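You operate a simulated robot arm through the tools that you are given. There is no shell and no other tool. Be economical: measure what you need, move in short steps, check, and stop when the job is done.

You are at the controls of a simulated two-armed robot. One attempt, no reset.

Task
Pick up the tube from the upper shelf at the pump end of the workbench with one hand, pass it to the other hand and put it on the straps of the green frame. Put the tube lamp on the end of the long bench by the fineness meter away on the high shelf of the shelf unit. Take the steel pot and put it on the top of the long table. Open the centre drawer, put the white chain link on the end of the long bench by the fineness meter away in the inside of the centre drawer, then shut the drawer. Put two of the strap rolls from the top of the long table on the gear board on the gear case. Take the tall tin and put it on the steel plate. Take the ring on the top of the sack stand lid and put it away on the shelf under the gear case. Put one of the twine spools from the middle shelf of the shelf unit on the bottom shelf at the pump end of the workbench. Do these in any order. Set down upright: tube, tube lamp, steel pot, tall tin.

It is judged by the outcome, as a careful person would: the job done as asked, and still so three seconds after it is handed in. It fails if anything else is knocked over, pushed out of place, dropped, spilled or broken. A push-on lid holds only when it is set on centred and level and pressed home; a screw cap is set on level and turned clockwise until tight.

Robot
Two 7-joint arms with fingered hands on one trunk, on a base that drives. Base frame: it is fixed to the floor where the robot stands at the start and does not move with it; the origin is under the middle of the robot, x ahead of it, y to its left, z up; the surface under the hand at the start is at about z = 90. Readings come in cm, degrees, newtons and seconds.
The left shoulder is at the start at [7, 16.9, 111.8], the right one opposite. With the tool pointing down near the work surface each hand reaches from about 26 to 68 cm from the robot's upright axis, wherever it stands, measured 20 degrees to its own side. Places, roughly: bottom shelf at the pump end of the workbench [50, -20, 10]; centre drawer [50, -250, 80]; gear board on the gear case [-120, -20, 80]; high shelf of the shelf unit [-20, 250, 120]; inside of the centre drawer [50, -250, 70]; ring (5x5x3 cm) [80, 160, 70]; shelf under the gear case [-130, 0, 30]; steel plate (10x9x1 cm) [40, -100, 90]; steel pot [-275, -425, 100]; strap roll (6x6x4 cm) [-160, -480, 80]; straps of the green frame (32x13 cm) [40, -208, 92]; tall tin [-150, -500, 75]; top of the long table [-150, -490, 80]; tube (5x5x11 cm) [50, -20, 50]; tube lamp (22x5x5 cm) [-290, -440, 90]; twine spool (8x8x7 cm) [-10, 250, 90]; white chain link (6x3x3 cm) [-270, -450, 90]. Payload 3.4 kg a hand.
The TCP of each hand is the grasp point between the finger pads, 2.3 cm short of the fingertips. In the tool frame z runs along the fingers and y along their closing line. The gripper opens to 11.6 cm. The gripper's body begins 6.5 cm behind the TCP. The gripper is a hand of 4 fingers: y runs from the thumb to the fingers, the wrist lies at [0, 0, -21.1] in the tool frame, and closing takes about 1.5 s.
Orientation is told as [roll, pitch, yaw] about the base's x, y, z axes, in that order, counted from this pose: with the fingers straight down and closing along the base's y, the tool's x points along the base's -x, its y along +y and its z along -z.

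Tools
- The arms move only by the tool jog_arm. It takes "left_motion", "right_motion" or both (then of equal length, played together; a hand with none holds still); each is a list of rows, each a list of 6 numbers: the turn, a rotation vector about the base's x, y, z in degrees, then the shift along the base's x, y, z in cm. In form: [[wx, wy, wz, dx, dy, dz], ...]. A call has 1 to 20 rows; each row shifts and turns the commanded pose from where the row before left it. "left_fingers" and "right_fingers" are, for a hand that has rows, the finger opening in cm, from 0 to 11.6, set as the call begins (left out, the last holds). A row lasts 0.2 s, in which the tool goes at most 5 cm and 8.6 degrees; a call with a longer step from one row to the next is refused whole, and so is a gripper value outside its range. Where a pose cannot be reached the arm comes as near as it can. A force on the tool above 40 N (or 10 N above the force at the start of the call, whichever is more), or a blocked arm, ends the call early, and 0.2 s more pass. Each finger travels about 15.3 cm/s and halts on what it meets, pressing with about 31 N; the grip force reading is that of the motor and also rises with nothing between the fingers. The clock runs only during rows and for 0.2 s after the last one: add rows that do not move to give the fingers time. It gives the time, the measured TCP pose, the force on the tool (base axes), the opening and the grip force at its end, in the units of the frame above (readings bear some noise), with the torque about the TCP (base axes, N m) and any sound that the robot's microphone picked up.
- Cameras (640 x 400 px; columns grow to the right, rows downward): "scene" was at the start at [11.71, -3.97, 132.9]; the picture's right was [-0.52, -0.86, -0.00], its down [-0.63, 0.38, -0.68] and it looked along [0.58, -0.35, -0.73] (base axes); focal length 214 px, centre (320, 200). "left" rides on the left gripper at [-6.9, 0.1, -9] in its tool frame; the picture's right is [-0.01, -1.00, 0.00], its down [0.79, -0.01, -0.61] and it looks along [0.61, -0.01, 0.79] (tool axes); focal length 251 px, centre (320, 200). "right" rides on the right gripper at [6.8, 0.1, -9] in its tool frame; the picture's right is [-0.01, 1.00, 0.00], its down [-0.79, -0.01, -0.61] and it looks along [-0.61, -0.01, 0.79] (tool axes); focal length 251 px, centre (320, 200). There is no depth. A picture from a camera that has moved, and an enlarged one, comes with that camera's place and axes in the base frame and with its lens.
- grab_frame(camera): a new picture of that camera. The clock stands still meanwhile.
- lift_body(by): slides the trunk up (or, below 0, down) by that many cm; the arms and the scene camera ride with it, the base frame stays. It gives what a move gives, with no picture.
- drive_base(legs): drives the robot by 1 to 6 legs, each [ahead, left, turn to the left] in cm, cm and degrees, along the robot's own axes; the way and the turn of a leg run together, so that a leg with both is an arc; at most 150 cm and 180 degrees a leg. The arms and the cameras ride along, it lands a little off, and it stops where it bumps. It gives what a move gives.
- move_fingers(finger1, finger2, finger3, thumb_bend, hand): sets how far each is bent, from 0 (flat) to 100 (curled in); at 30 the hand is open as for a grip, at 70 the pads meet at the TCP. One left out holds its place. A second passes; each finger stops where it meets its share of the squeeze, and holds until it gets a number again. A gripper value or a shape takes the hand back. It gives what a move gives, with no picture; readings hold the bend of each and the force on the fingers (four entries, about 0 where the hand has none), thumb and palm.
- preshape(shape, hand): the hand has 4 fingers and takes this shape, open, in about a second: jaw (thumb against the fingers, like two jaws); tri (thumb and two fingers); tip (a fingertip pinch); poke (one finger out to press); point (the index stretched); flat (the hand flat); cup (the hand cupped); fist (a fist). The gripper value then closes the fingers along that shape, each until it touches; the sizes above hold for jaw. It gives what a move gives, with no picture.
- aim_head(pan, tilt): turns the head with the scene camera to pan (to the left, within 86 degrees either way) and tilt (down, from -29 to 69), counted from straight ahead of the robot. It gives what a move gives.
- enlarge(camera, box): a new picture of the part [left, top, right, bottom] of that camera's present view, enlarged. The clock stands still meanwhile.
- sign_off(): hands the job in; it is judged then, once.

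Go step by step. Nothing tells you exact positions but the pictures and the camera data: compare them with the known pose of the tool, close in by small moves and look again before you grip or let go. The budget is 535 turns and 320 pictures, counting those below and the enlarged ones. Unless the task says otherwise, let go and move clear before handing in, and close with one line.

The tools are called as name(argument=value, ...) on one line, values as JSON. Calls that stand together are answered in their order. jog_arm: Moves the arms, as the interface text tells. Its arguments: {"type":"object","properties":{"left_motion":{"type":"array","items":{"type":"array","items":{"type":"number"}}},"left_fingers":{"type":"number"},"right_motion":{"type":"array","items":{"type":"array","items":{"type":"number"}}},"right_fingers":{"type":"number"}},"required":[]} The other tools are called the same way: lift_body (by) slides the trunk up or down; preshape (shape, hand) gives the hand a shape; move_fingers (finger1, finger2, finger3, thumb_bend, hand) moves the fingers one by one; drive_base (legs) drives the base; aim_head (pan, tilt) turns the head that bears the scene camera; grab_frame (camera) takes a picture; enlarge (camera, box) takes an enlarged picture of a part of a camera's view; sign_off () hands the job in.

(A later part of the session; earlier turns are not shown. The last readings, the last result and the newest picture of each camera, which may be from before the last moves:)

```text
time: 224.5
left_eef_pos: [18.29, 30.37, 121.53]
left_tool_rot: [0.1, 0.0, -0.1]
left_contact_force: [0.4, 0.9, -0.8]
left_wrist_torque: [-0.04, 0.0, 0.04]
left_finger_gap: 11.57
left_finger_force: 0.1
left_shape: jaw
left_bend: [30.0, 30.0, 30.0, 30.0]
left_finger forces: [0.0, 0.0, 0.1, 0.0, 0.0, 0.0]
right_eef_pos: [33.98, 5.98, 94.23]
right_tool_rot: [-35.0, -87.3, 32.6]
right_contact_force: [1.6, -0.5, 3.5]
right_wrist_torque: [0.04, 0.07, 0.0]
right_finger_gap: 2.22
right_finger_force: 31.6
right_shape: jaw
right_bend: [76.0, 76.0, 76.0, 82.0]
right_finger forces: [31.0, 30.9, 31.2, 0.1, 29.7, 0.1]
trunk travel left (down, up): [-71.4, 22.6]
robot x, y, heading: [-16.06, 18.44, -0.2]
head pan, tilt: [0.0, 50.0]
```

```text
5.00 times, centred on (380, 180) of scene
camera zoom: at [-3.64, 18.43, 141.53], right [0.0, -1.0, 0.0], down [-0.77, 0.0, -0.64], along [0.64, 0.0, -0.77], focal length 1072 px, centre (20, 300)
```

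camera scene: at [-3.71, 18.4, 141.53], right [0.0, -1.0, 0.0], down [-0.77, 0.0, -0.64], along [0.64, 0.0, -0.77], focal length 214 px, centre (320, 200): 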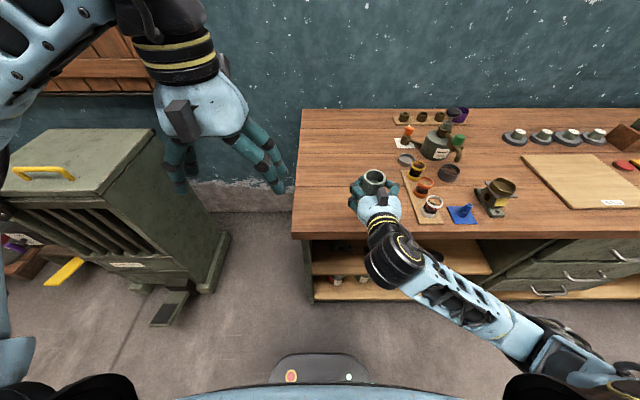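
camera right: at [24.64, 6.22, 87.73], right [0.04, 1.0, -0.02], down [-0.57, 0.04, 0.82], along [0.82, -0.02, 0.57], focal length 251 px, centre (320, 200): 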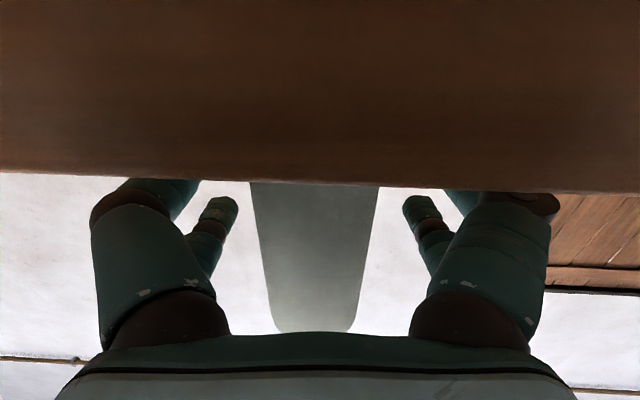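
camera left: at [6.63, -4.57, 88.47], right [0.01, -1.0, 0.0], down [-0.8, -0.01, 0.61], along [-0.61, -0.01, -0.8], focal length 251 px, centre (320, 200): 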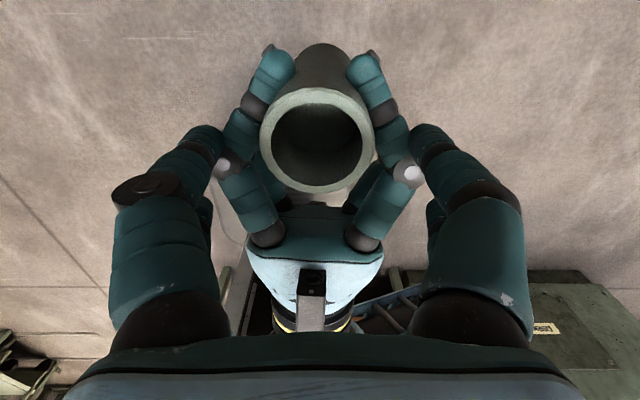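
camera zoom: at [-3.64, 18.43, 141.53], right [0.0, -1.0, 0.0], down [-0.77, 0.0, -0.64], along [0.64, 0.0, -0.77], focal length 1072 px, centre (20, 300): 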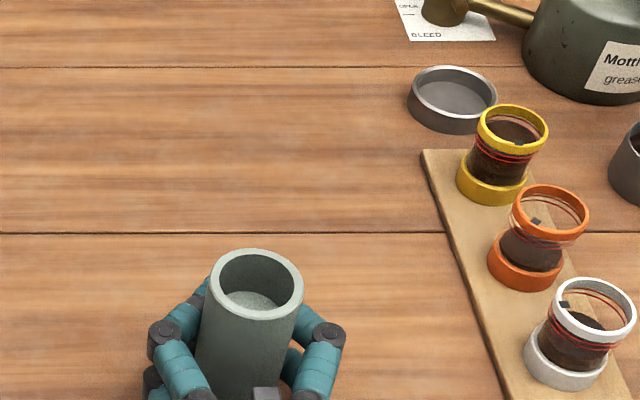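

Firmer and lower grip. Lift the tube 8 cm and bring the left hand above it.

jog_arm(right_motion=[[0, 0, 0, 0, 0, 2], [0, 0, 0, 0, 0, 2], [0, 0, 0, 0, 0, 2], [0, 0, 0, 0, 0, 2], [0, 0, 0, 0, 0, 0], [0, 0, 0, 0, 0, 0], [0, 0, 0, 0, 0, 0]], left_motion=[[0, 0, 0, 2, -4, 0], [0, 0, 0, 2, -4, 0], [0, 0, 0, 2, -4, 0], [0, 0, 0, 2, -4, 0], [0, 0, 0, 2, -4, 0], [0, 0, 0, 2, -4, 0], [0, 0, 0, 0, 0, 0]])

grab_frame(camera="left")

```text
time: 226.1
left_eef_pos: [30.24, 6.62, 121.65]
left_tool_rot: [-0.1, -0.1, -0.1]
left_contact_force: [-0.4, 0.2, 0.3]
left_wrist_torque: [-0.04, -0.01, 0.03]
left_finger_gap: 11.59
left_finger_force: 0.1
left_shape: jaw
left_bend: [30.0, 30.0, 30.0, 30.0]
left_finger forces: [0.0, 0.0, 0.1, 0.0, 0.1, 0.0]
right_eef_pos: [34.08, 6.15, 102.21]
right_tool_rot: [-35.9, -87.1, 33.5]
right_contact_force: [0.2, -0.7, -0.6]
right_wrist_torque: [0.01, -0.02, -0.02]
right_finger_gap: 1.5
right_finger_force: 30.6
right_shape: jaw
right_bend: [78.0, 77.0, 77.0, 83.0]
right_finger forces: [0.8, 0.1, 0.0, 0.0, 0.8, 0.0]
trunk travel left (down, up): [-71.4, 22.6]
robot x, y, heading: [-16.41, 18.62, 0.1]
head pan, tilt: [0.0, 50.0]
```

```text
205 pictures are left
camera left: at [37.18, 6.76, 130.61], right [0.01, -1.0, 0.0], down [-0.8, 0.0, 0.61], along [-0.61, -0.01, -0.8], focal length 251 px, centre (320, 200)
```

left: 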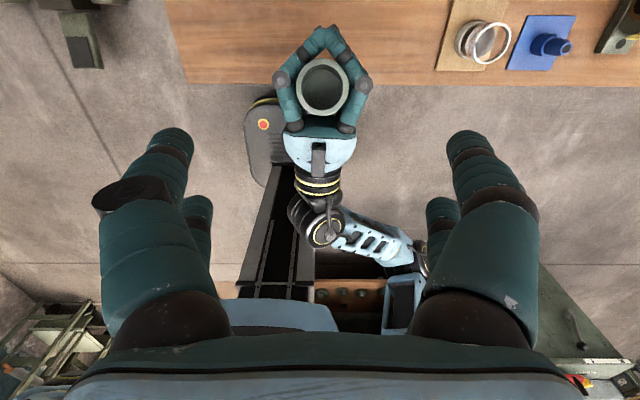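

The grip force vanished: the tube is only caged. Check with the scene camera.

enlarge(camera="scene", box=[310, 120, 450, 220])

grab_frame(camera="right")

```text
4.00 times, centred on (380, 170) of scene
camera zoom: at [-3.59, 18.61, 141.52], right [0.0, -1.0, 0.0], down [-0.77, 0.0, -0.64], along [0.64, 0.0, -0.77], focal length 858 px, centre (80, 320)
```

zoom: 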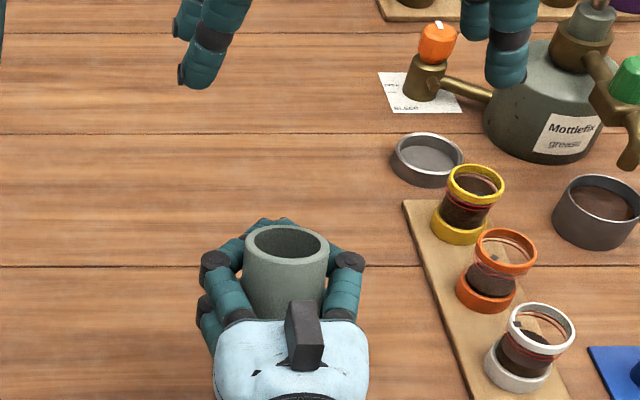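

```text
203 pictures are left
camera right: at [24.86, 6.3, 95.71], right [0.04, 1.0, -0.02], down [-0.57, 0.04, 0.82], along [0.82, -0.02, 0.57], focal length 251 px, centre (320, 200)
```

right: 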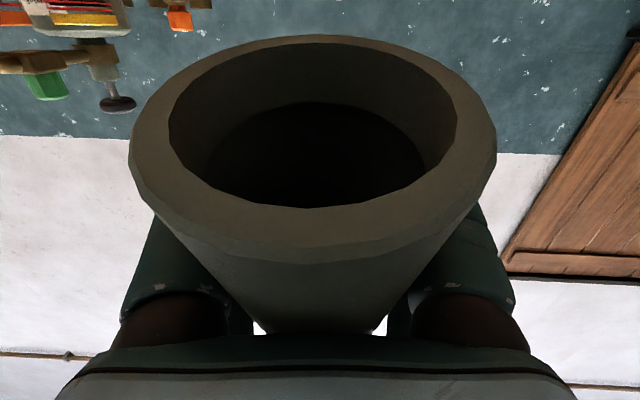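

The tube hangs loosely in the cage. Set it back on the bench, back off 1.8 cm, and regrip nearer the fingertips.

jog_arm(right_motion=[[0, 0, 0, 0, 0, -1.5], [0, 0, 0, 0, 0, -1.5], [0, 0, 0, 0, 0, -1], [0, 0, 0, 0, 0, -0.5], [0, 0, 0, 0, 0, 0]])

grab_frame(camera="right")

```text
time: 227.3
left_eef_pos: [30.33, 6.43, 121.48]
left_tool_rot: [-0.1, -0.1, -0.1]
left_contact_force: [0.4, -0.3, 0.3]
left_wrist_torque: [0.03, 0.03, 0.03]
left_finger_gap: 11.57
left_finger_force: 0.2
left_shape: jaw
left_bend: [30.0, 30.0, 30.0, 30.0]
left_finger forces: [0.1, 0.0, 0.1, 0.1, 0.0, 0.0]
right_eef_pos: [33.9, 6.0, 97.58]
right_tool_rot: [-34.7, -87.1, 32.2]
right_contact_force: [0.6, 0.2, 0.4]
right_wrist_torque: [0.01, 0.0, -0.01]
right_finger_gap: 1.51
right_finger_force: 30.6
right_shape: jaw
right_bend: [78.0, 77.0, 77.0, 83.0]
right_finger forces: [0.7, 0.0, 0.0, 0.1, 0.9, 0.1]
trunk travel left (down, up): [-71.4, 22.6]
robot x, y, heading: [-16.52, 18.73, -0.4]
head pan, tilt: [0.0, 50.0]
```

```text
202 pictures are left
camera right: at [24.71, 6.18, 91.07], right [0.04, 1.0, -0.02], down [-0.57, 0.04, 0.82], along [0.82, -0.02, 0.57], focal length 251 px, centre (320, 200)
```

right: 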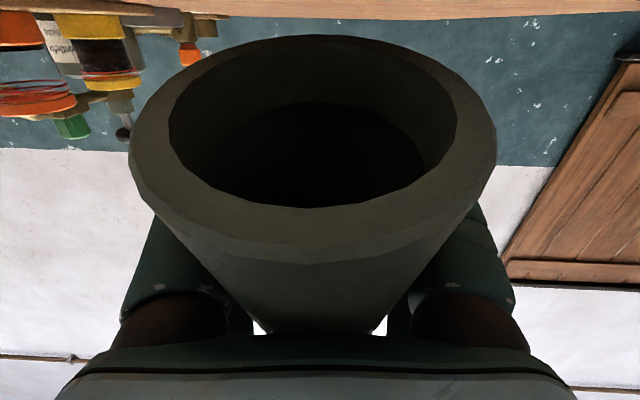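

jog_arm(right_motion=[[0, 0, 0, 2.5, 0, 0], [0, 0, 0, 2.5, 0, 0], [0, 0, 0, 0, 0, -0.7], [0, 0, 0, 0, 0, -0.5], [0, 0, 0, 0, 0, 0]])

grab_frame(camera="right")

enlarge(camera="scene", box=[310, 120, 450, 220])

```text
time: 227.9
left_eef_pos: [29.92, 6.3, 121.7]
left_tool_rot: [-0.2, -0.3, -0.2]
left_contact_force: [-0.5, -0.2, 0.1]
left_wrist_torque: [0.01, -0.02, -0.01]
left_finger_gap: 11.59
left_finger_force: 0.1
left_shape: jaw
left_bend: [30.0, 30.0, 30.0, 30.0]
left_finger forces: [0.0, 0.0, 0.1, 0.0, 0.0, 0.0]
right_eef_pos: [37.19, 5.99, 97.75]
right_tool_rot: [-33.0, -86.9, 30.6]
right_contact_force: [0.6, 0.1, -0.8]
right_wrist_torque: [0.02, -0.01, 0.01]
right_finger_gap: 1.48
right_finger_force: 31.0
right_shape: jaw
right_bend: [78.0, 77.0, 77.0, 83.0]
right_finger forces: [0.7, 0.1, 0.1, 0.0, 0.8, 0.0]
trunk travel left (down, up): [-71.4, 22.6]
robot x, y, heading: [-16.11, 18.42, -0.1]
head pan, tilt: [0.0, 50.0]
stopped in row 2 (right hand): the force on the tool passed its limit at 93 N (the readings are from after the stop); the commanded pose is now the measured one
```

```text
201 pictures are left
camera right: at [27.92, 6.14, 91.13], right [0.04, 1.0, -0.02], down [-0.57, 0.04, 0.82], along [0.82, -0.02, 0.57], focal length 251 px, centre (320, 200)
```

right: 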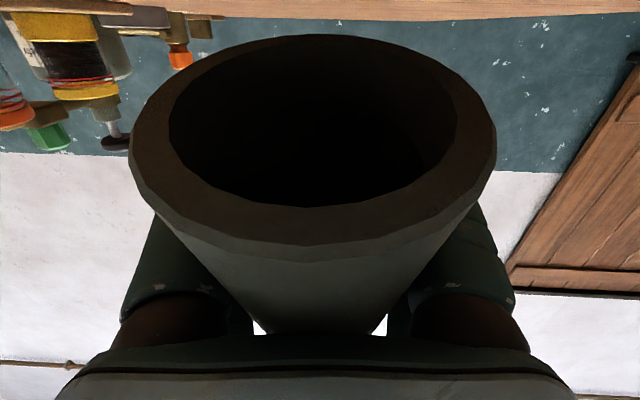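

```text
4.00 times, centred on (380, 170) of scene
camera zoom: at [-4.14, 18.32, 141.57], right [-0.01, -1.0, 0.0], down [-0.76, 0.01, -0.65], along [0.65, 0.0, -0.76], focal length 858 px, centre (80, 320)
```

zoom: 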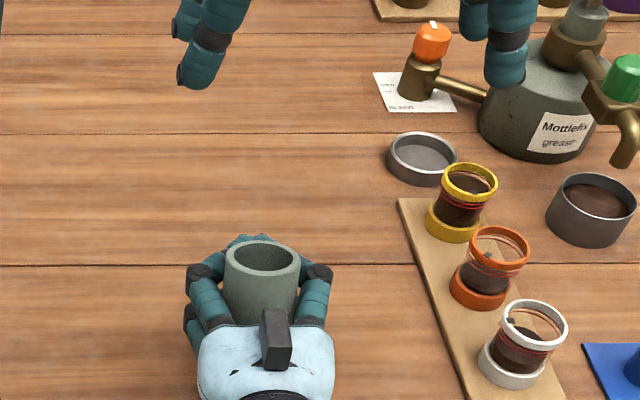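

Back 1 cm off the edge, then lower until the tube touches.

jog_arm(right_motion=[[0, 0, 0, -1.0, 0, 0], [0, 0, 0, 0, 0, -0.7], [0, 0, 0, 0, 0, -0.5], [0, 0, 0, 0, 0, 0]])

jog_arm(right_motion=[[0, 0, 0, 0, 0, -0.5], [0, 0, 0, 0, 0, -0.4], [0, 0, 0, 0, 0, 0]])

grab_frame(camera="right")

```text
time: 228.9
left_eef_pos: [30.28, 6.35, 121.57]
left_tool_rot: [-0.1, -0.1, -0.1]
left_contact_force: [-0.8, -0.3, 0.2]
left_wrist_torque: [0.0, 0.0, -0.01]
left_finger_gap: 11.57
left_finger_force: 0.3
left_shape: jaw
left_bend: [30.0, 30.0, 30.0, 30.0]
left_finger forces: [0.0, 0.0, 0.1, 0.0, 0.1, 0.0]
right_eef_pos: [36.45, 5.95, 96.07]
right_tool_rot: [-32.2, -86.7, 29.8]
right_contact_force: [-0.7, -0.5, 1.5]
right_wrist_torque: [0.04, 0.07, 0.01]
right_finger_gap: 1.5
right_finger_force: 31.0
right_shape: jaw
right_bend: [78.0, 77.0, 77.0, 83.0]
right_finger forces: [1.1, 0.0, 0.1, 0.0, 0.9, 0.1]
trunk travel left (down, up): [-71.4, 22.6]
robot x, y, heading: [-16.0, 18.38, -0.2]
head pan, tilt: [0.0, 50.0]
```

```text
time: 229.7
left_eef_pos: [30.21, 6.51, 121.57]
left_tool_rot: [-0.2, 0.0, 0.0]
left_contact_force: [0.1, 0.6, 0.5]
left_wrist_torque: [0.0, 0.01, 0.0]
left_finger_gap: 11.61
left_finger_force: 0.1
left_shape: jaw
left_bend: [30.0, 30.0, 30.0, 30.0]
left_finger forces: [0.0, 0.0, 0.0, 0.1, 0.0, 0.0]
right_eef_pos: [36.4, 5.98, 95.36]
right_tool_rot: [-32.3, -86.9, 29.6]
right_contact_force: [-0.7, 0.0, 1.4]
right_wrist_torque: [-0.02, 0.06, 0.0]
right_finger_gap: 1.48
right_finger_force: 30.4
right_shape: jaw
right_bend: [78.0, 77.0, 77.0, 83.0]
right_finger forces: [0.9, 0.4, 0.8, 0.1, 0.7, 0.0]
trunk travel left (down, up): [-71.4, 22.6]
robot x, y, heading: [-15.9, 18.49, -0.4]
head pan, tilt: [0.0, 50.0]
```

```text
199 pictures are left
camera right: at [27.18, 6.12, 88.9], right [0.04, 1.0, -0.02], down [-0.57, 0.04, 0.82], along [0.82, -0.02, 0.57], focal length 251 px, centre (320, 200)
```

right: 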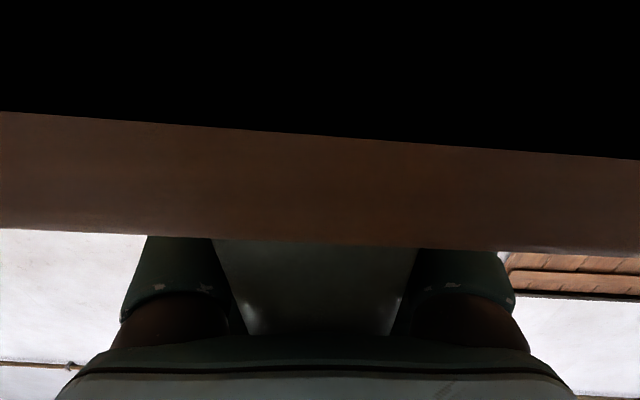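

jog_arm(right_motion=[[0, 0, 0, 0, 0, 0], [0, 0, 0, 0, 0, 0], [0, 0, 0, 0, 0, 0]], right_fingers=5)

enlarge(camera="scene", box=[310, 120, 450, 220])

```text
time: 230.5
left_eef_pos: [30.32, 6.36, 121.6]
left_tool_rot: [0.0, -0.1, -0.1]
left_contact_force: [-0.4, 0.7, -0.3]
left_wrist_torque: [0.03, -0.01, 0.01]
left_finger_gap: 11.57
left_finger_force: 0.1
left_shape: jaw
left_bend: [30.0, 30.0, 30.0, 30.0]
left_finger forces: [0.0, 0.0, 0.1, 0.0, 0.0, 0.0]
right_eef_pos: [36.36, 5.9, 95.38]
right_tool_rot: [-32.4, -86.7, 29.8]
right_contact_force: [0.3, 0.0, 0.4]
right_wrist_torque: [0.01, 0.0, 0.0]
right_finger_gap: 4.94
right_finger_force: 0.0
right_shape: jaw
right_bend: [73.0, 73.0, 73.0, 77.0]
right_finger forces: [0.1, 0.0, 0.1, 0.0, 0.0, 0.0]
trunk travel left (down, up): [-71.4, 22.6]
robot x, y, heading: [-16.29, 18.49, -0.5]
head pan, tilt: [0.0, 50.0]
```

```text
4.00 times, centred on (380, 170) of scene
camera zoom: at [-3.65, 18.4, 141.52], right [-0.01, -1.0, 0.0], down [-0.77, 0.0, -0.64], along [0.64, 0.0, -0.77], focal length 858 px, centre (80, 320)
```

zoom: 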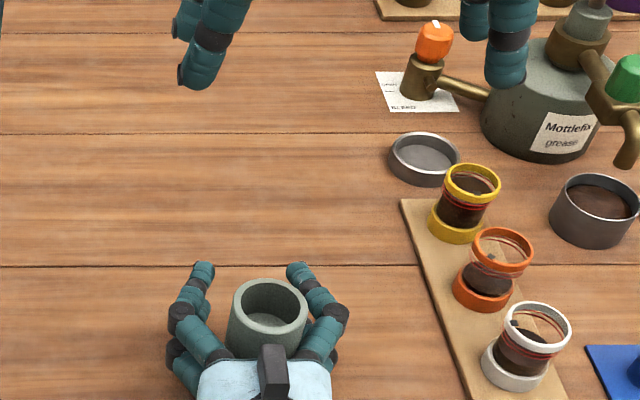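

Tube stands at x≈30.5; the TCP should match it. Open, back 5.6 cm, lower 1 cm, and regrip.

jog_arm(right_motion=[[0, 0, 0, 0, 0, 0], [0, 0, 0, 0, 0, 0], [0, 0, 0, -2.8, 0.3, 0], [0, 0, 0, -2.8, 0.3, 0], [0, 0, 0, 0, 0, -0.9], [0, 0, 0, 0, 0, 0]], right_fingers=9.5)

enlarge(camera="scene", box=[310, 120, 450, 220])

grab_frame(camera="left")

```text
time: 231.9
left_eef_pos: [30.16, 6.48, 121.49]
left_tool_rot: [0.0, -0.1, -0.1]
left_contact_force: [0.3, -0.1, -0.6]
left_wrist_torque: [-0.02, 0.02, 0.03]
left_finger_gap: 11.56
left_finger_force: 0.0
left_shape: jaw
left_bend: [30.0, 30.0, 30.0, 30.0]
left_finger forces: [0.0, 0.0, 0.0, 0.1, 0.0, 0.1]
right_eef_pos: [30.88, 6.62, 94.5]
right_tool_rot: [-32.4, -86.6, 29.9]
right_contact_force: [-0.8, 0.0, -1.2]
right_wrist_torque: [0.04, 0.01, 0.01]
right_finger_gap: 9.47
right_finger_force: 0.1
right_shape: jaw
right_bend: [57.0, 57.0, 57.0, 57.0]
right_finger forces: [0.0, 0.1, 0.0, 0.0, 0.0, 0.1]
trunk travel left (down, up): [-71.4, 22.6]
robot x, y, heading: [-16.02, 18.43, -0.4]
head pan, tilt: [0.0, 50.0]
```

```text
4.00 times, centred on (380, 170) of scene
camera zoom: at [-3.67, 18.4, 141.53], right [-0.01, -1.0, 0.0], down [-0.77, 0.0, -0.64], along [0.64, 0.0, -0.77], focal length 858 px, centre (80, 320)
```

zoom: 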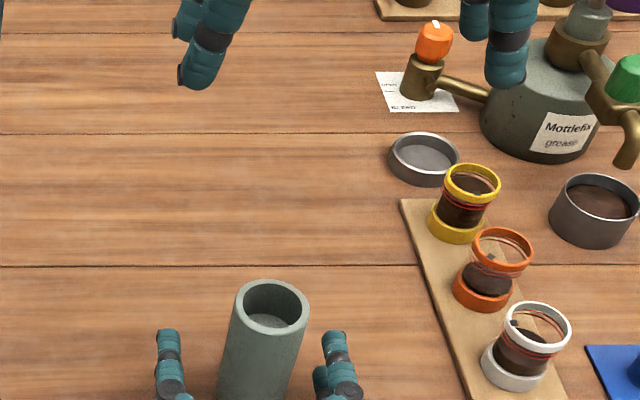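

```text
196 pictures are left
camera left: at [37.1, 6.53, 130.6], right [0.01, -1.0, 0.0], down [-0.8, 0.0, 0.61], along [-0.61, -0.01, -0.8], focal length 251 px, centre (320, 200)
```

left: 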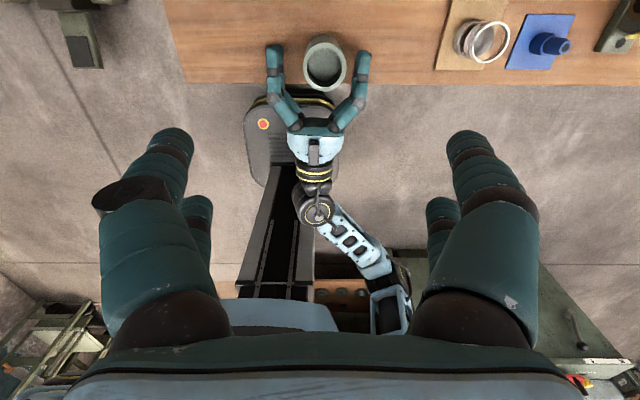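

jog_arm(right_motion=[[0, 0, 0, 1.2, 0, 0], [0, 0, 0, 0, 0, -0.7], [0, 0, 0, 0, 0, 0]])

jog_arm(right_motion=[[0, 0, 0, 0, 0, 0], [0, 0, 0, 0, 0, 0], [0, 0, 0, 0, 0, 0], [0, 0, 0, 0, 0, 0], [0, 0, 0, 0, 0, 0], [0, 0, 0, 0, 0, 0]], right_fingers=0)

grab_frame(camera="left")

```text
time: 232.7
left_eef_pos: [30.29, 6.24, 121.61]
left_tool_rot: [-0.1, -0.2, 0.0]
left_contact_force: [0.7, 0.7, -0.3]
left_wrist_torque: [0.01, 0.0, -0.01]
left_finger_gap: 11.56
left_finger_force: 0.1
left_shape: jaw
left_bend: [30.0, 30.0, 30.0, 30.0]
left_finger forces: [0.1, 0.1, 0.0, 0.1, 0.1, 0.0]
right_eef_pos: [32.27, 6.46, 93.61]
right_tool_rot: [-32.2, -86.7, 29.6]
right_contact_force: [0.1, -0.5, 0.0]
right_wrist_torque: [0.0, -0.03, 0.01]
right_finger_gap: 9.47
right_finger_force: 0.0
right_shape: jaw
right_bend: [57.0, 57.0, 57.0, 57.0]
right_finger forces: [0.1, 0.1, 0.1, 0.0, 0.0, 0.0]
trunk travel left (down, up): [-71.4, 22.6]
robot x, y, heading: [-16.22, 18.38, -0.1]
head pan, tilt: [0.0, 50.0]
```

```text
time: 234.1
left_eef_pos: [30.23, 6.27, 121.67]
left_tool_rot: [-0.1, -0.1, -0.2]
left_contact_force: [0.0, -0.5, 0.1]
left_wrist_torque: [0.01, 0.0, -0.01]
left_finger_gap: 11.59
left_finger_force: 0.1
left_shape: jaw
left_bend: [30.0, 30.0, 30.0, 30.0]
left_finger forces: [0.0, 0.0, 0.1, 0.0, 0.0, 0.0]
right_eef_pos: [32.15, 6.51, 93.77]
right_tool_rot: [-32.3, -86.7, 29.8]
right_contact_force: [-1.0, 0.2, 0.3]
right_wrist_torque: [0.01, 0.03, -0.01]
right_finger_gap: 2.67
right_finger_force: 30.2
right_shape: jaw
right_bend: [75.0, 75.0, 76.0, 81.0]
right_finger forces: [30.0, 30.8, 30.4, 0.0, 28.8, 0.1]
trunk travel left (down, up): [-71.4, 22.6]
robot x, y, heading: [-16.08, 18.32, -0.2]
head pan, tilt: [0.0, 50.0]
```

```text
195 pictures are left
camera left: at [37.13, 6.53, 130.58], right [0.01, -1.0, 0.0], down [-0.8, 0.0, 0.61], along [-0.61, -0.01, -0.8], focal length 251 px, centre (320, 200)
```

left: 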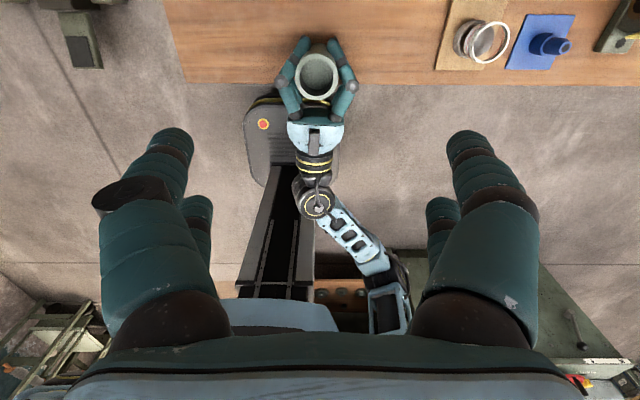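

jog_arm(right_motion=[[0, 0, 0, 0, 0, 0], [0, 0, 0, 0, 0, 0], [0, 0, 0, 0, 0, 0], [0, 0, 0, -1.7, 0, 0], [0, 0, 0, 0, 0, 0]], right_fingers=9.5)

jog_arm(right_motion=[[0, 0, 0, 0, 0, 0], [0, 0, 0, 0, 0, 0], [0, 0, 0, 0, 0, 0], [0, 0, 0, 0, 0, 0], [0, 0, 0, 0, 0, 0], [0, 0, 0, 0, 0, 0]], right_fingers=0)

grab_frame(camera="left")

```text
time: 235.3
left_eef_pos: [30.41, 6.44, 121.58]
left_tool_rot: [-0.2, -0.1, -0.1]
left_contact_force: [-0.3, -0.9, -0.1]
left_wrist_torque: [-0.03, 0.0, 0.02]
left_finger_gap: 11.59
left_finger_force: 0.0
left_shape: jaw
left_bend: [30.0, 30.0, 30.0, 30.0]
left_finger forces: [0.0, 0.0, 0.0, 0.0, 0.1, 0.0]
right_eef_pos: [30.4, 6.66, 93.86]
right_tool_rot: [-32.3, -86.7, 29.8]
right_contact_force: [-0.3, 0.2, -0.1]
right_wrist_torque: [0.02, 0.0, -0.03]
right_finger_gap: 9.49
right_finger_force: 0.0
right_shape: jaw
right_bend: [57.0, 57.0, 57.0, 57.0]
right_finger forces: [0.1, 0.0, 0.1, 0.0, 0.0, 0.0]
trunk travel left (down, up): [-71.4, 22.6]
robot x, y, heading: [-16.19, 18.67, -0.3]
head pan, tilt: [0.0, 50.0]
```

```text
time: 236.7
left_eef_pos: [30.32, 6.37, 121.62]
left_tool_rot: [-0.2, -0.2, -0.1]
left_contact_force: [-0.1, -0.3, -0.6]
left_wrist_torque: [0.0, 0.04, -0.01]
left_finger_gap: 11.6
left_finger_force: 0.1
left_shape: jaw
left_bend: [30.0, 30.0, 30.0, 30.0]
left_finger forces: [0.1, 0.1, 0.0, 0.0, 0.1, 0.1]
right_eef_pos: [30.45, 6.5, 93.8]
right_tool_rot: [-32.3, -86.8, 30.0]
right_contact_force: [0.3, 0.4, 1.7]
right_wrist_torque: [0.04, -0.02, -0.01]
right_finger_gap: 3.72
right_finger_force: 30.5
right_shape: jaw
right_bend: [73.0, 74.0, 74.0, 78.0]
right_finger forces: [26.1, 26.2, 26.4, 0.1, 27.1, 0.0]
trunk travel left (down, up): [-71.4, 22.6]
robot x, y, heading: [-16.23, 18.15, -0.1]
head pan, tilt: [0.0, 50.0]
```

```text
194 pictures are left
camera left: at [37.12, 6.53, 130.59], right [0.01, -1.0, 0.0], down [-0.8, 0.0, 0.61], along [-0.61, -0.01, -0.8], focal length 251 px, centre (320, 200)
```

left: 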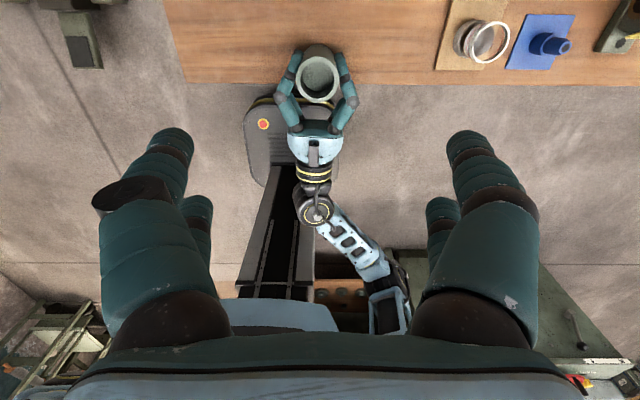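

Now the balanced grip (gap 3.7, 26 N each). Lift 5 cm and locate the top.

jog_arm(right_motion=[[0, 0, 0, 0, 0, 1.5], [0, 0, 0, 0, 0, 2], [0, 0, 0, 0, 0, 2], [0, 0, 0, 0, 0, 0]])

grab_frame(camera="left")

enlarge(camera="scene", box=[310, 120, 450, 220])

```text
time: 237.7
left_eef_pos: [30.13, 6.22, 121.68]
left_tool_rot: [-0.1, 0.0, -0.1]
left_contact_force: [-0.4, -0.4, -0.2]
left_wrist_torque: [0.06, 0.01, 0.03]
left_finger_gap: 11.59
left_finger_force: 0.0
left_shape: jaw
left_bend: [30.0, 30.0, 30.0, 30.0]
left_finger forces: [0.0, 0.0, 0.1, 0.0, 0.0, 0.0]
right_eef_pos: [30.52, 6.57, 99.36]
right_tool_rot: [-32.3, -86.8, 29.9]
right_contact_force: [-0.2, 0.3, -0.8]
right_wrist_torque: [0.0, 0.01, -0.02]
right_finger_gap: 3.77
right_finger_force: 31.1
right_shape: jaw
right_bend: [73.0, 74.0, 74.0, 78.0]
right_finger forces: [26.1, 26.1, 26.2, 0.1, 27.2, 0.1]
trunk travel left (down, up): [-71.4, 22.6]
robot x, y, heading: [-16.3, 18.17, -0.4]
head pan, tilt: [0.0, 50.0]
```

```text
193 pictures are left
camera left: at [37.13, 6.52, 130.58], right [0.01, -1.0, 0.0], down [-0.8, 0.0, 0.61], along [-0.61, -0.01, -0.8], focal length 251 px, centre (320, 200)
```

left: 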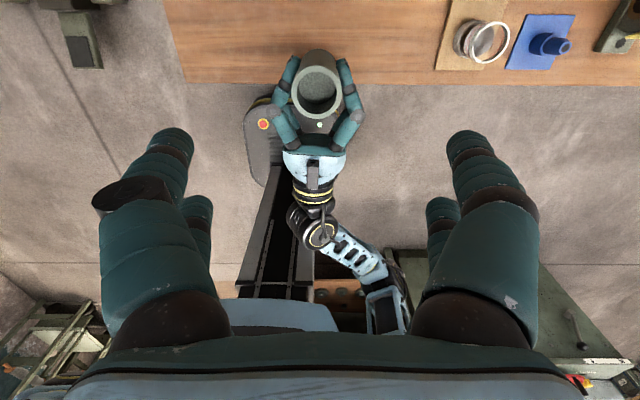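

```text
4.00 times, centred on (380, 170) of scene
camera zoom: at [-3.64, 18.39, 141.52], right [-0.01, -1.0, 0.0], down [-0.77, 0.0, -0.64], along [0.64, 0.0, -0.77], focal length 858 px, centre (80, 320)
```

zoom: 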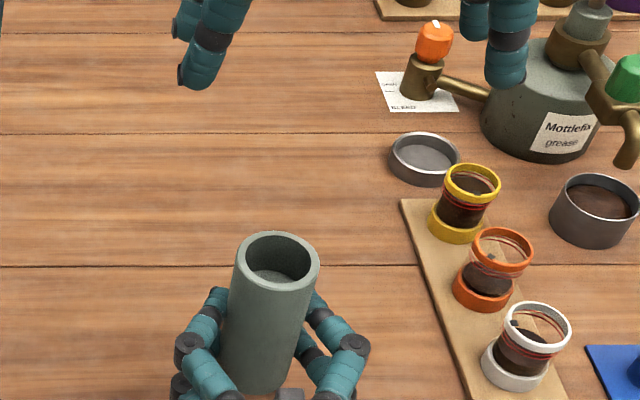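

Tube top at (31.0,6.6,105.5) with ~4 cm free above the right fingers. Descend the left hand to z≈104.2.

jog_arm(left_motion=[[0, 0, 0, -0.4, 0.3, -4], [0, 0, 0, 0, 0, -4], [0, 0, 0, 0, 0, -4], [0, 0, 0, 0, 0, -3], [0, 0, 0, 0, 0, -2.4], [0, 0, 0, 0, 0, 0]])

grab_frame(camera="left")

```text
time: 239.1
left_eef_pos: [29.94, 6.53, 104.11]
left_tool_rot: [-0.1, -0.1, -0.1]
left_contact_force: [0.2, -0.1, -0.2]
left_wrist_torque: [0.02, 0.01, 0.0]
left_finger_gap: 11.59
left_finger_force: 0.1
left_shape: jaw
left_bend: [30.0, 30.0, 30.0, 30.0]
left_finger forces: [0.1, 0.0, 0.0, 0.0, 0.0, 0.0]
right_eef_pos: [30.42, 6.63, 99.2]
right_tool_rot: [-32.4, -86.8, 29.9]
right_contact_force: [0.0, -0.7, 0.3]
right_wrist_torque: [0.0, -0.02, -0.02]
right_finger_gap: 3.75
right_finger_force: 30.8
right_shape: jaw
right_bend: [73.0, 74.0, 74.0, 78.0]
right_finger forces: [26.0, 26.2, 26.2, 0.0, 27.0, 0.1]
trunk travel left (down, up): [-71.4, 22.6]
robot x, y, heading: [-16.27, 18.49, -0.6]
head pan, tilt: [0.0, 50.0]
```

```text
191 pictures are left
camera left: at [36.73, 6.69, 113.25], right [0.01, -1.0, 0.0], down [-0.8, 0.0, 0.61], along [-0.61, 0.0, -0.8], focal length 251 px, centre (320, 200)
```

left: 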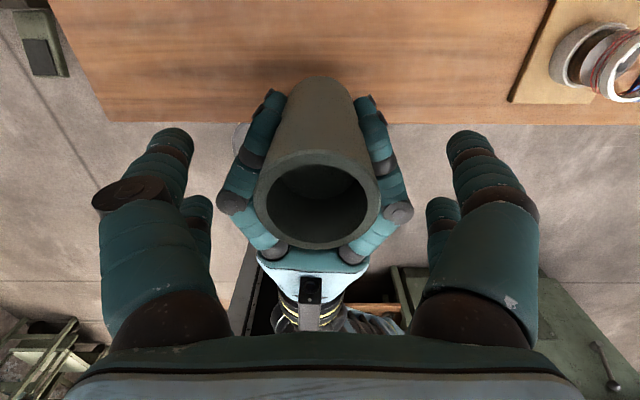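

jog_arm(left_motion=[[0, 0, 0, 0, 0, 0], [0, 0, 0, 0, 0, 0], [0, 0, 0, 0, 0, 0], [0, 0, 0, 0, 0, 0], [0, 0, 0, 0, 0, 0], [0, 0, 0, 0, 0, 0], [0, 0, 0, 0, 0, 0]], left_fingers=0)

grab_frame(camera="left")

```text
time: 240.7
left_eef_pos: [29.95, 6.47, 104.44]
left_tool_rot: [-0.2, 0.0, -0.3]
left_contact_force: [0.0, -1.9, 13.5]
left_wrist_torque: [-0.16, -0.41, -0.22]
left_finger_gap: 2.53
left_finger_force: 31.2
left_shape: jaw
left_bend: [71.0, 78.0, 79.0, 72.0]
left_finger forces: [39.9, 15.9, 13.9, 0.0, 44.3, 0.0]
right_eef_pos: [30.44, 6.59, 99.12]
right_tool_rot: [-31.7, -86.8, 29.1]
right_contact_force: [-0.7, 1.0, -14.3]
right_wrist_torque: [0.07, 0.35, 0.2]
right_finger_gap: 3.74
right_finger_force: 30.4
right_shape: jaw
right_bend: [74.0, 74.0, 73.0, 78.0]
right_finger forces: [25.9, 27.5, 32.1, 0.0, 25.3, 0.1]
trunk travel left (down, up): [-71.4, 22.6]
robot x, y, heading: [-16.24, 18.46, -0.2]
head pan, tilt: [0.0, 50.0]
```

```text
190 pictures are left
camera left: at [36.75, 6.68, 113.3], right [0.01, -1.0, 0.0], down [-0.8, 0.0, 0.61], along [-0.61, -0.01, -0.8], focal length 251 px, centre (320, 200)
```

left: 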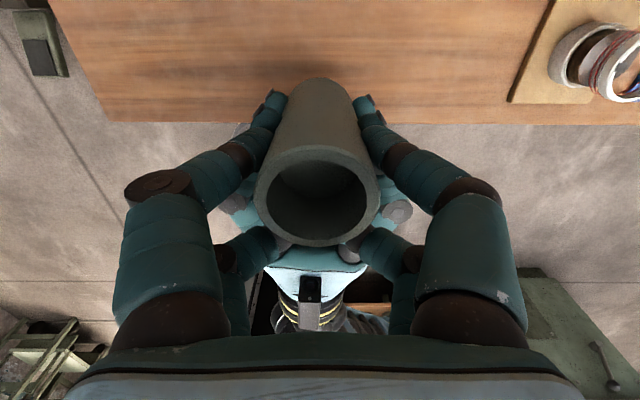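

The left hand holds with all four fingers. Open the right hand and draw it back.

jog_arm(right_motion=[[0, 0, 0, 0, 0, 0], [0, 0, 0, 0, 0, 0], [0, 0, 0, 0, 0, 0], [0, 0, 0, 0, 0, 0], [0, 0, 0, 0, 0, 0]], right_fingers=11.6)

grab_frame(camera="left")

```text
time: 241.9
left_eef_pos: [29.82, 6.55, 104.29]
left_tool_rot: [0.0, -0.1, -0.1]
left_contact_force: [-1.2, 0.2, -1.0]
left_wrist_torque: [0.03, -0.03, 0.03]
left_finger_gap: 2.3
left_finger_force: 31.3
left_shape: jaw
left_bend: [70.0, 79.0, 79.0, 70.0]
left_finger forces: [36.5, 20.7, 12.7, 0.0, 40.8, 0.1]
right_eef_pos: [30.5, 6.66, 99.28]
right_tool_rot: [-32.4, -86.8, 29.8]
right_contact_force: [0.6, -0.3, 0.1]
right_wrist_torque: [0.02, 0.01, -0.02]
right_finger_gap: 11.57
right_finger_force: 0.1
right_shape: jaw
right_bend: [30.0, 30.0, 30.0, 30.0]
right_finger forces: [0.1, 0.1, 0.0, 0.0, 0.0, 0.1]
trunk travel left (down, up): [-71.4, 22.6]
robot x, y, heading: [-16.07, 18.63, -0.4]
head pan, tilt: [0.0, 50.0]
```

```text
189 pictures are left
camera left: at [36.75, 6.69, 113.27], right [0.01, -1.0, 0.0], down [-0.8, 0.0, 0.61], along [-0.61, 0.0, -0.8], focal length 251 px, centre (320, 200)
```

left: 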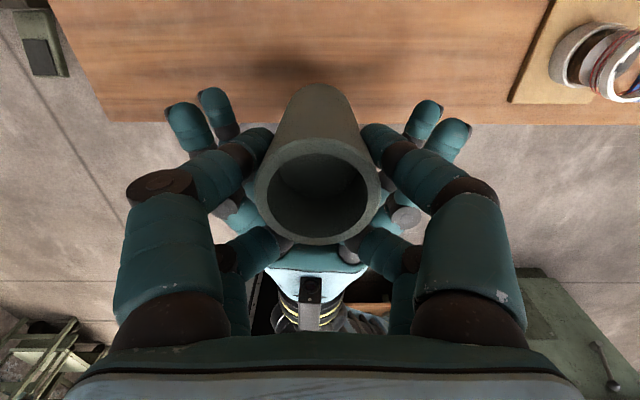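

jog_arm(right_motion=[[0, 0, 0, 0, 0, -1], [0, 0, 0, -4, 0, 0], [0, 0, 0, -4, 0, 0], [0, 0, 0, -4, -1, 0], [0, 0, 0, -4, -2, 0], [0, 0, 0, -2, -4, 0], [0, 0, 0, 0, -4, 0], [0, 0, 0, 0, 0, 0]])

jog_arm(left_motion=[[0, 0, 0, 0, 0, 4], [0, 0, 0, 0, 0, 4], [0, 0, 0, 0, 0, 4], [0, 0, 0, -3, 0, 0], [0, 0, 0, -3, 0, 0], [0, 0, 0, -3, 0, 0], [0, 0, 0, 0, 0, 0], [0, 0, 0, 0, 0, 0], [0, 0, 0, 0, 0, 0], [0, 0, 0, 0, 0, 0]], right_motion=[[0, 8.5, 0, 0, 0, 1], [0, 8.5, 0, 0, 0, 1], [0, 8.5, 0, 0, 0, 1], [0, 8.5, 0, 0, 0, 1], [0, 8.5, 0, 0, 0, 1], [0, 8.5, 0, 0, 0, 1], [0, 8.5, 0, 0, 0, 1], [0, 8.5, 0, 0, 0, 1], [0, 8.5, 0, 0, 0, 1], [0, 8.5, 0, 0, 0, 1]])

grab_frame(camera="scene")

```text
time: 243.7
left_eef_pos: [29.84, 6.65, 104.34]
left_tool_rot: [-0.2, -0.1, -0.1]
left_contact_force: [0.2, -0.5, 0.3]
left_wrist_torque: [-0.03, -0.02, 0.01]
left_finger_gap: 2.3
left_finger_force: 31.3
left_shape: jaw
left_bend: [70.0, 79.0, 79.0, 70.0]
left_finger forces: [36.7, 21.1, 12.8, 0.0, 40.8, 0.0]
right_eef_pos: [12.42, -3.9, 96.34]
right_tool_rot: [-33.7, -86.9, 31.2]
right_contact_force: [0.1, -0.9, 0.0]
right_wrist_torque: [0.0, -0.01, 0.01]
right_finger_gap: 11.59
right_finger_force: 0.1
right_shape: jaw
right_bend: [30.0, 30.0, 30.0, 30.0]
right_finger forces: [0.1, 0.0, 0.1, 0.0, 0.0, 0.1]
right hand out of reach, approached as far as the arm can: row 6, 7
trunk travel left (down, up): [-71.4, 22.6]
robot x, y, heading: [-16.31, 18.28, -0.3]
head pan, tilt: [0.0, 50.0]
```

```text
time: 245.9
left_eef_pos: [21.14, 6.5, 116.02]
left_tool_rot: [-0.1, 0.0, -0.1]
left_contact_force: [0.2, -0.2, -0.4]
left_wrist_torque: [-0.01, 0.02, 0.02]
left_finger_gap: 2.25
left_finger_force: 30.9
left_shape: jaw
left_bend: [70.0, 79.0, 80.0, 70.0]
left_finger forces: [37.1, 24.9, 14.9, 0.0, 41.3, 0.0]
right_eef_pos: [16.57, -0.7, 88.69]
right_tool_rot: [-2.6, -1.9, 1.7]
right_contact_force: [0.0, 0.4, 0.2]
right_wrist_torque: [0.01, -0.02, -0.02]
right_finger_gap: 11.6
right_finger_force: 0.0
right_shape: jaw
right_bend: [30.0, 30.0, 30.0, 30.0]
right_finger forces: [0.0, 0.0, 0.0, 0.0, 0.1, 0.0]
right hand out of reach, approached as far as the arm can: row 1, 2, 3, 4, 5, 6, 7
trunk travel left (down, up): [-71.4, 22.6]
robot x, y, heading: [-16.2, 18.24, -0.1]
head pan, tilt: [0.0, 50.0]
```

```text
188 pictures are left
camera scene: at [-3.43, 18.33, 141.5], right [-0.01, -1.0, 0.0], down [-0.77, 0.01, -0.64], along [0.64, 0.0, -0.77], focal length 214 px, centre (320, 200)
```

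scene: 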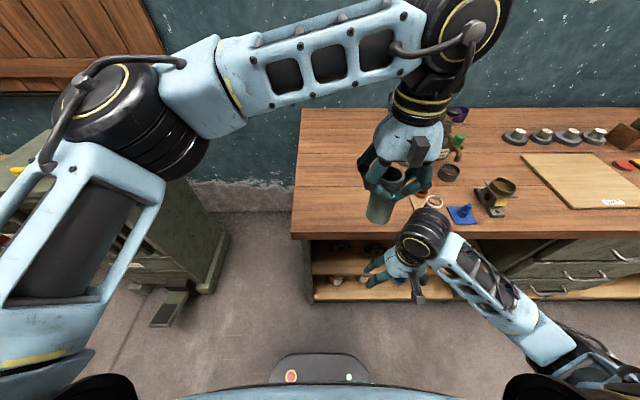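

Handover complete. Drive down the aisle toward the green frame at y≈-208, looking first.

drive_base(legs=[[-28, 0, 0]])

aim_head(pan=-75, tilt=30)

grab_frame(camera="scene")

```text
time: 247.8
left_eef_pos: [-7.28, 6.9, 116.08]
left_tool_rot: [0.0, -0.1, 0.0]
left_contact_force: [-0.6, -0.1, 0.1]
left_wrist_torque: [0.02, 0.0, 0.01]
left_finger_gap: 2.29
left_finger_force: 31.1
left_shape: jaw
left_bend: [70.0, 79.0, 80.0, 70.0]
left_finger forces: [37.0, 24.9, 14.9, 0.0, 41.3, 0.1]
right_eef_pos: [-11.72, -0.39, 88.65]
right_tool_rot: [-2.5, -2.2, 1.9]
right_contact_force: [0.1, -0.5, -1.2]
right_wrist_torque: [0.0, 0.02, 0.0]
right_finger_gap: 11.59
right_finger_force: 0.1
right_shape: jaw
right_bend: [30.0, 30.0, 30.0, 30.0]
right_finger forces: [0.0, 0.1, 0.0, 0.0, 0.0, 0.0]
trunk travel left (down, up): [-71.4, 22.6]
robot x, y, heading: [-44.96, 18.31, 0.1]
head pan, tilt: [0.0, 50.0]
```

```text
time: 249.3
left_eef_pos: [-7.41, 6.85, 116.05]
left_tool_rot: [0.0, 0.0, 0.2]
left_contact_force: [0.9, 0.4, -0.4]
left_wrist_torque: [0.01, -0.02, 0.01]
left_finger_gap: 2.29
left_finger_force: 30.7
left_shape: jaw
left_bend: [70.0, 79.0, 80.0, 70.0]
left_finger forces: [37.0, 24.8, 14.8, 0.1, 41.3, 0.0]
right_eef_pos: [-11.65, -0.44, 88.58]
right_tool_rot: [-2.6, -2.2, 1.9]
right_contact_force: [-1.0, -0.6, 0.0]
right_wrist_torque: [-0.01, -0.03, 0.01]
right_finger_gap: 11.59
right_finger_force: 0.0
right_shape: jaw
right_bend: [30.0, 30.0, 30.0, 30.0]
right_finger forces: [0.0, 0.1, 0.0, 0.0, 0.0, 0.0]
trunk travel left (down, up): [-71.4, 22.6]
robot x, y, heading: [-44.3, 17.98, -0.0]
head pan, tilt: [-75.0, 30.0]
```

```text
187 pictures are left
camera scene: at [-37.27, 9.83, 144.47], right [-0.97, -0.26, 0.0], down [-0.13, 0.48, -0.87], along [0.22, -0.84, -0.5], focal length 214 px, centre (320, 200)
```

scene: 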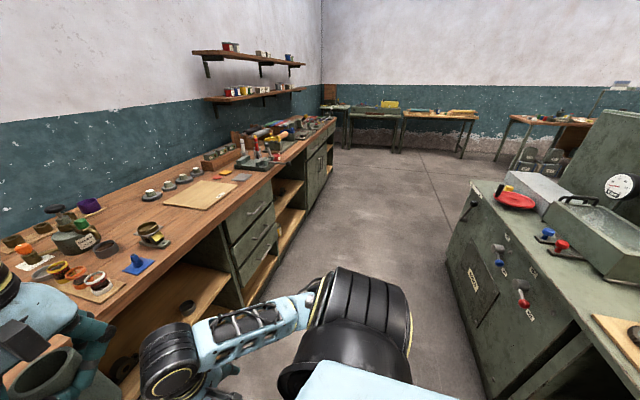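

Aisle is clear. Strafe right.

drive_base(legs=[[0, -120, 0], [0, -70, 0]])

aim_head(pan=-25, tilt=30)

grab_frame(camera="scene")

```text
time: 258.9
left_eef_pos: [-6.42, -185.75, 116.06]
left_tool_rot: [-0.1, -0.2, 0.1]
left_contact_force: [-0.1, -0.7, -0.9]
left_wrist_torque: [0.03, 0.0, 0.0]
left_finger_gap: 2.26
left_finger_force: 30.9
left_shape: jaw
left_bend: [70.0, 79.0, 80.0, 70.0]
left_finger forces: [37.0, 25.2, 14.9, 0.0, 41.3, 0.1]
right_eef_pos: [-10.95, -192.91, 88.73]
right_tool_rot: [-2.6, -2.2, 1.8]
right_contact_force: [-0.1, -0.4, 0.4]
right_wrist_torque: [-0.02, 0.01, 0.01]
right_finger_gap: 11.56
right_finger_force: 0.1
right_shape: jaw
right_bend: [30.0, 30.0, 30.0, 30.0]
right_finger forces: [0.0, 0.1, 0.0, 0.1, 0.1, 0.1]
trunk travel left (down, up): [-71.4, 22.6]
robot x, y, heading: [-43.69, -173.93, 0.0]
head pan, tilt: [-75.0, 30.0]
```

```text
time: 260.1
left_eef_pos: [-6.4, -185.57, 115.96]
left_tool_rot: [-0.1, 0.0, 0.1]
left_contact_force: [0.3, 0.2, -0.8]
left_wrist_torque: [-0.03, 0.0, -0.01]
left_finger_gap: 2.32
left_finger_force: 30.7
left_shape: jaw
left_bend: [70.0, 79.0, 80.0, 70.0]
left_finger forces: [36.9, 25.2, 14.7, 0.0, 41.2, 0.0]
right_eef_pos: [-10.84, -192.98, 88.76]
right_tool_rot: [-2.6, -2.2, 1.8]
right_contact_force: [-0.3, -0.2, -0.8]
right_wrist_torque: [0.04, -0.03, 0.02]
right_finger_gap: 11.6
right_finger_force: 0.1
right_shape: jaw
right_bend: [30.0, 30.0, 30.0, 30.0]
right_finger forces: [0.1, 0.1, 0.1, 0.0, 0.0, 0.1]
trunk travel left (down, up): [-71.4, 22.6]
robot x, y, heading: [-43.77, -173.95, 0.1]
head pan, tilt: [-25.0, 30.0]
```

```text
186 pictures are left
camera scene: at [-30.58, -177.78, 144.47], right [-0.42, -0.91, 0.0], down [-0.45, 0.21, -0.87], along [0.78, -0.37, -0.5], focal length 214 px, centre (320, 200)
```

scene: 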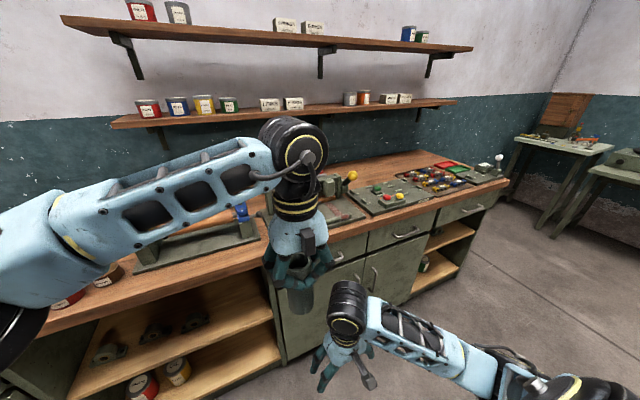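

drive_base(legs=[[0, -50, 0]])

aim_head(pan=0, tilt=40)

grab_frame(camera="scene")

grab_frame(camera="right")

```text
time: 263.0
left_eef_pos: [-6.83, -235.07, 116.04]
left_tool_rot: [-0.1, -0.1, -0.1]
left_contact_force: [-0.1, -0.3, -0.2]
left_wrist_torque: [-0.02, -0.01, 0.0]
left_finger_gap: 2.28
left_finger_force: 31.0
left_shape: jaw
left_bend: [70.0, 79.0, 80.0, 70.0]
left_finger forces: [37.1, 25.2, 14.7, 0.0, 41.2, 0.0]
right_eef_pos: [-11.26, -242.21, 88.62]
right_tool_rot: [-2.6, -2.2, 1.5]
right_contact_force: [0.0, 1.7, 0.7]
right_wrist_torque: [0.01, 0.0, 0.0]
right_finger_gap: 11.57
right_finger_force: 0.1
right_shape: jaw
right_bend: [30.0, 30.0, 30.0, 30.0]
right_finger forces: [0.1, 0.0, 0.0, 0.1, 0.0, 0.0]
trunk travel left (down, up): [-71.4, 22.6]
robot x, y, heading: [-44.04, -223.31, -0.5]
head pan, tilt: [-25.0, 30.0]
```

```text
time: 263.9
left_eef_pos: [-6.73, -235.16, 116.1]
left_tool_rot: [-0.1, -0.1, -0.3]
left_contact_force: [0.1, -0.1, -0.1]
left_wrist_torque: [-0.01, 0.0, 0.01]
left_finger_gap: 2.29
left_finger_force: 30.3
left_shape: jaw
left_bend: [70.0, 79.0, 80.0, 70.0]
left_finger forces: [37.1, 25.2, 14.8, 0.0, 41.4, 0.1]
right_eef_pos: [-11.18, -242.35, 88.61]
right_tool_rot: [-2.6, -2.2, 1.6]
right_contact_force: [-0.2, 0.4, 0.8]
right_wrist_torque: [-0.01, 0.01, 0.03]
right_finger_gap: 11.59
right_finger_force: 0.1
right_shape: jaw
right_bend: [30.0, 30.0, 30.0, 30.0]
right_finger forces: [0.1, 0.1, 0.0, 0.1, 0.0, 0.0]
trunk travel left (down, up): [-71.4, 22.6]
robot x, y, heading: [-44.14, -223.67, -0.4]
head pan, tilt: [0.0, 40.0]
```

```text
185 pictures are left
camera scene: at [-30.5, -223.34, 142.94], right [-0.01, -1.0, 0.0], down [-0.64, 0.01, -0.77], along [0.77, -0.01, -0.64], focal length 214 px, centre (320, 200)
```

scene: 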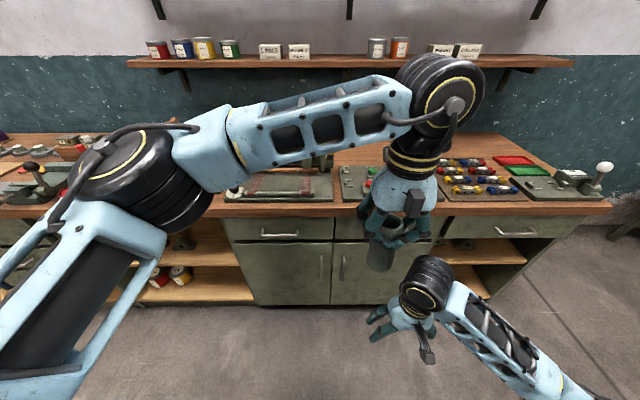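

```text
184 pictures are left
camera right: at [-18.34, -242.24, 97.31], right [-0.02, 1.0, -0.04], down [0.77, 0.04, 0.64], along [0.64, -0.02, -0.77], focal length 251 px, centre (320, 200)
```

right: 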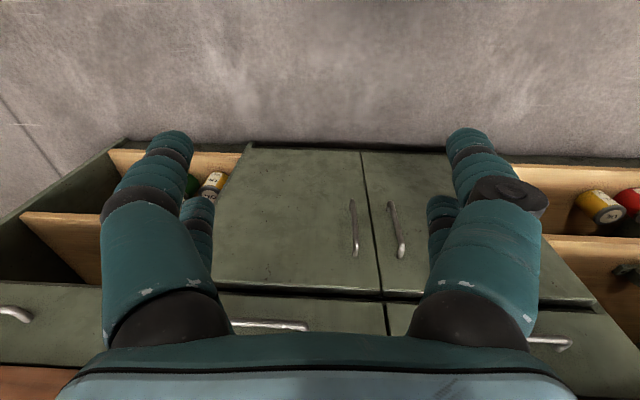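

enlarge(camera="scene", box=[200, 150, 420, 240])

```text
2.91 times, centred on (310, 195) of scene
camera zoom: at [-30.5, -223.34, 142.94], right [-0.01, -1.0, 0.0], down [-0.64, 0.01, -0.77], along [0.77, -0.01, -0.64], focal length 624 px, centre (349, 214)
```

zoom: 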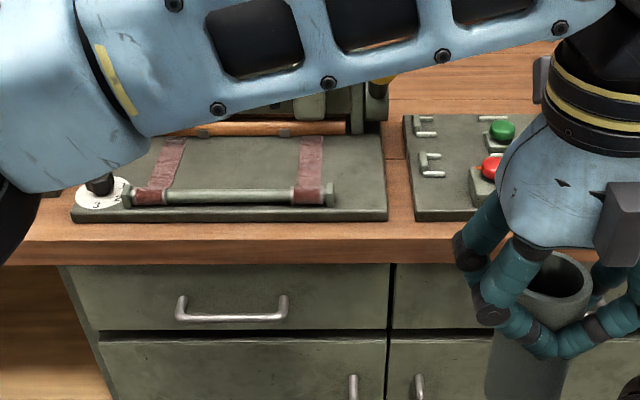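

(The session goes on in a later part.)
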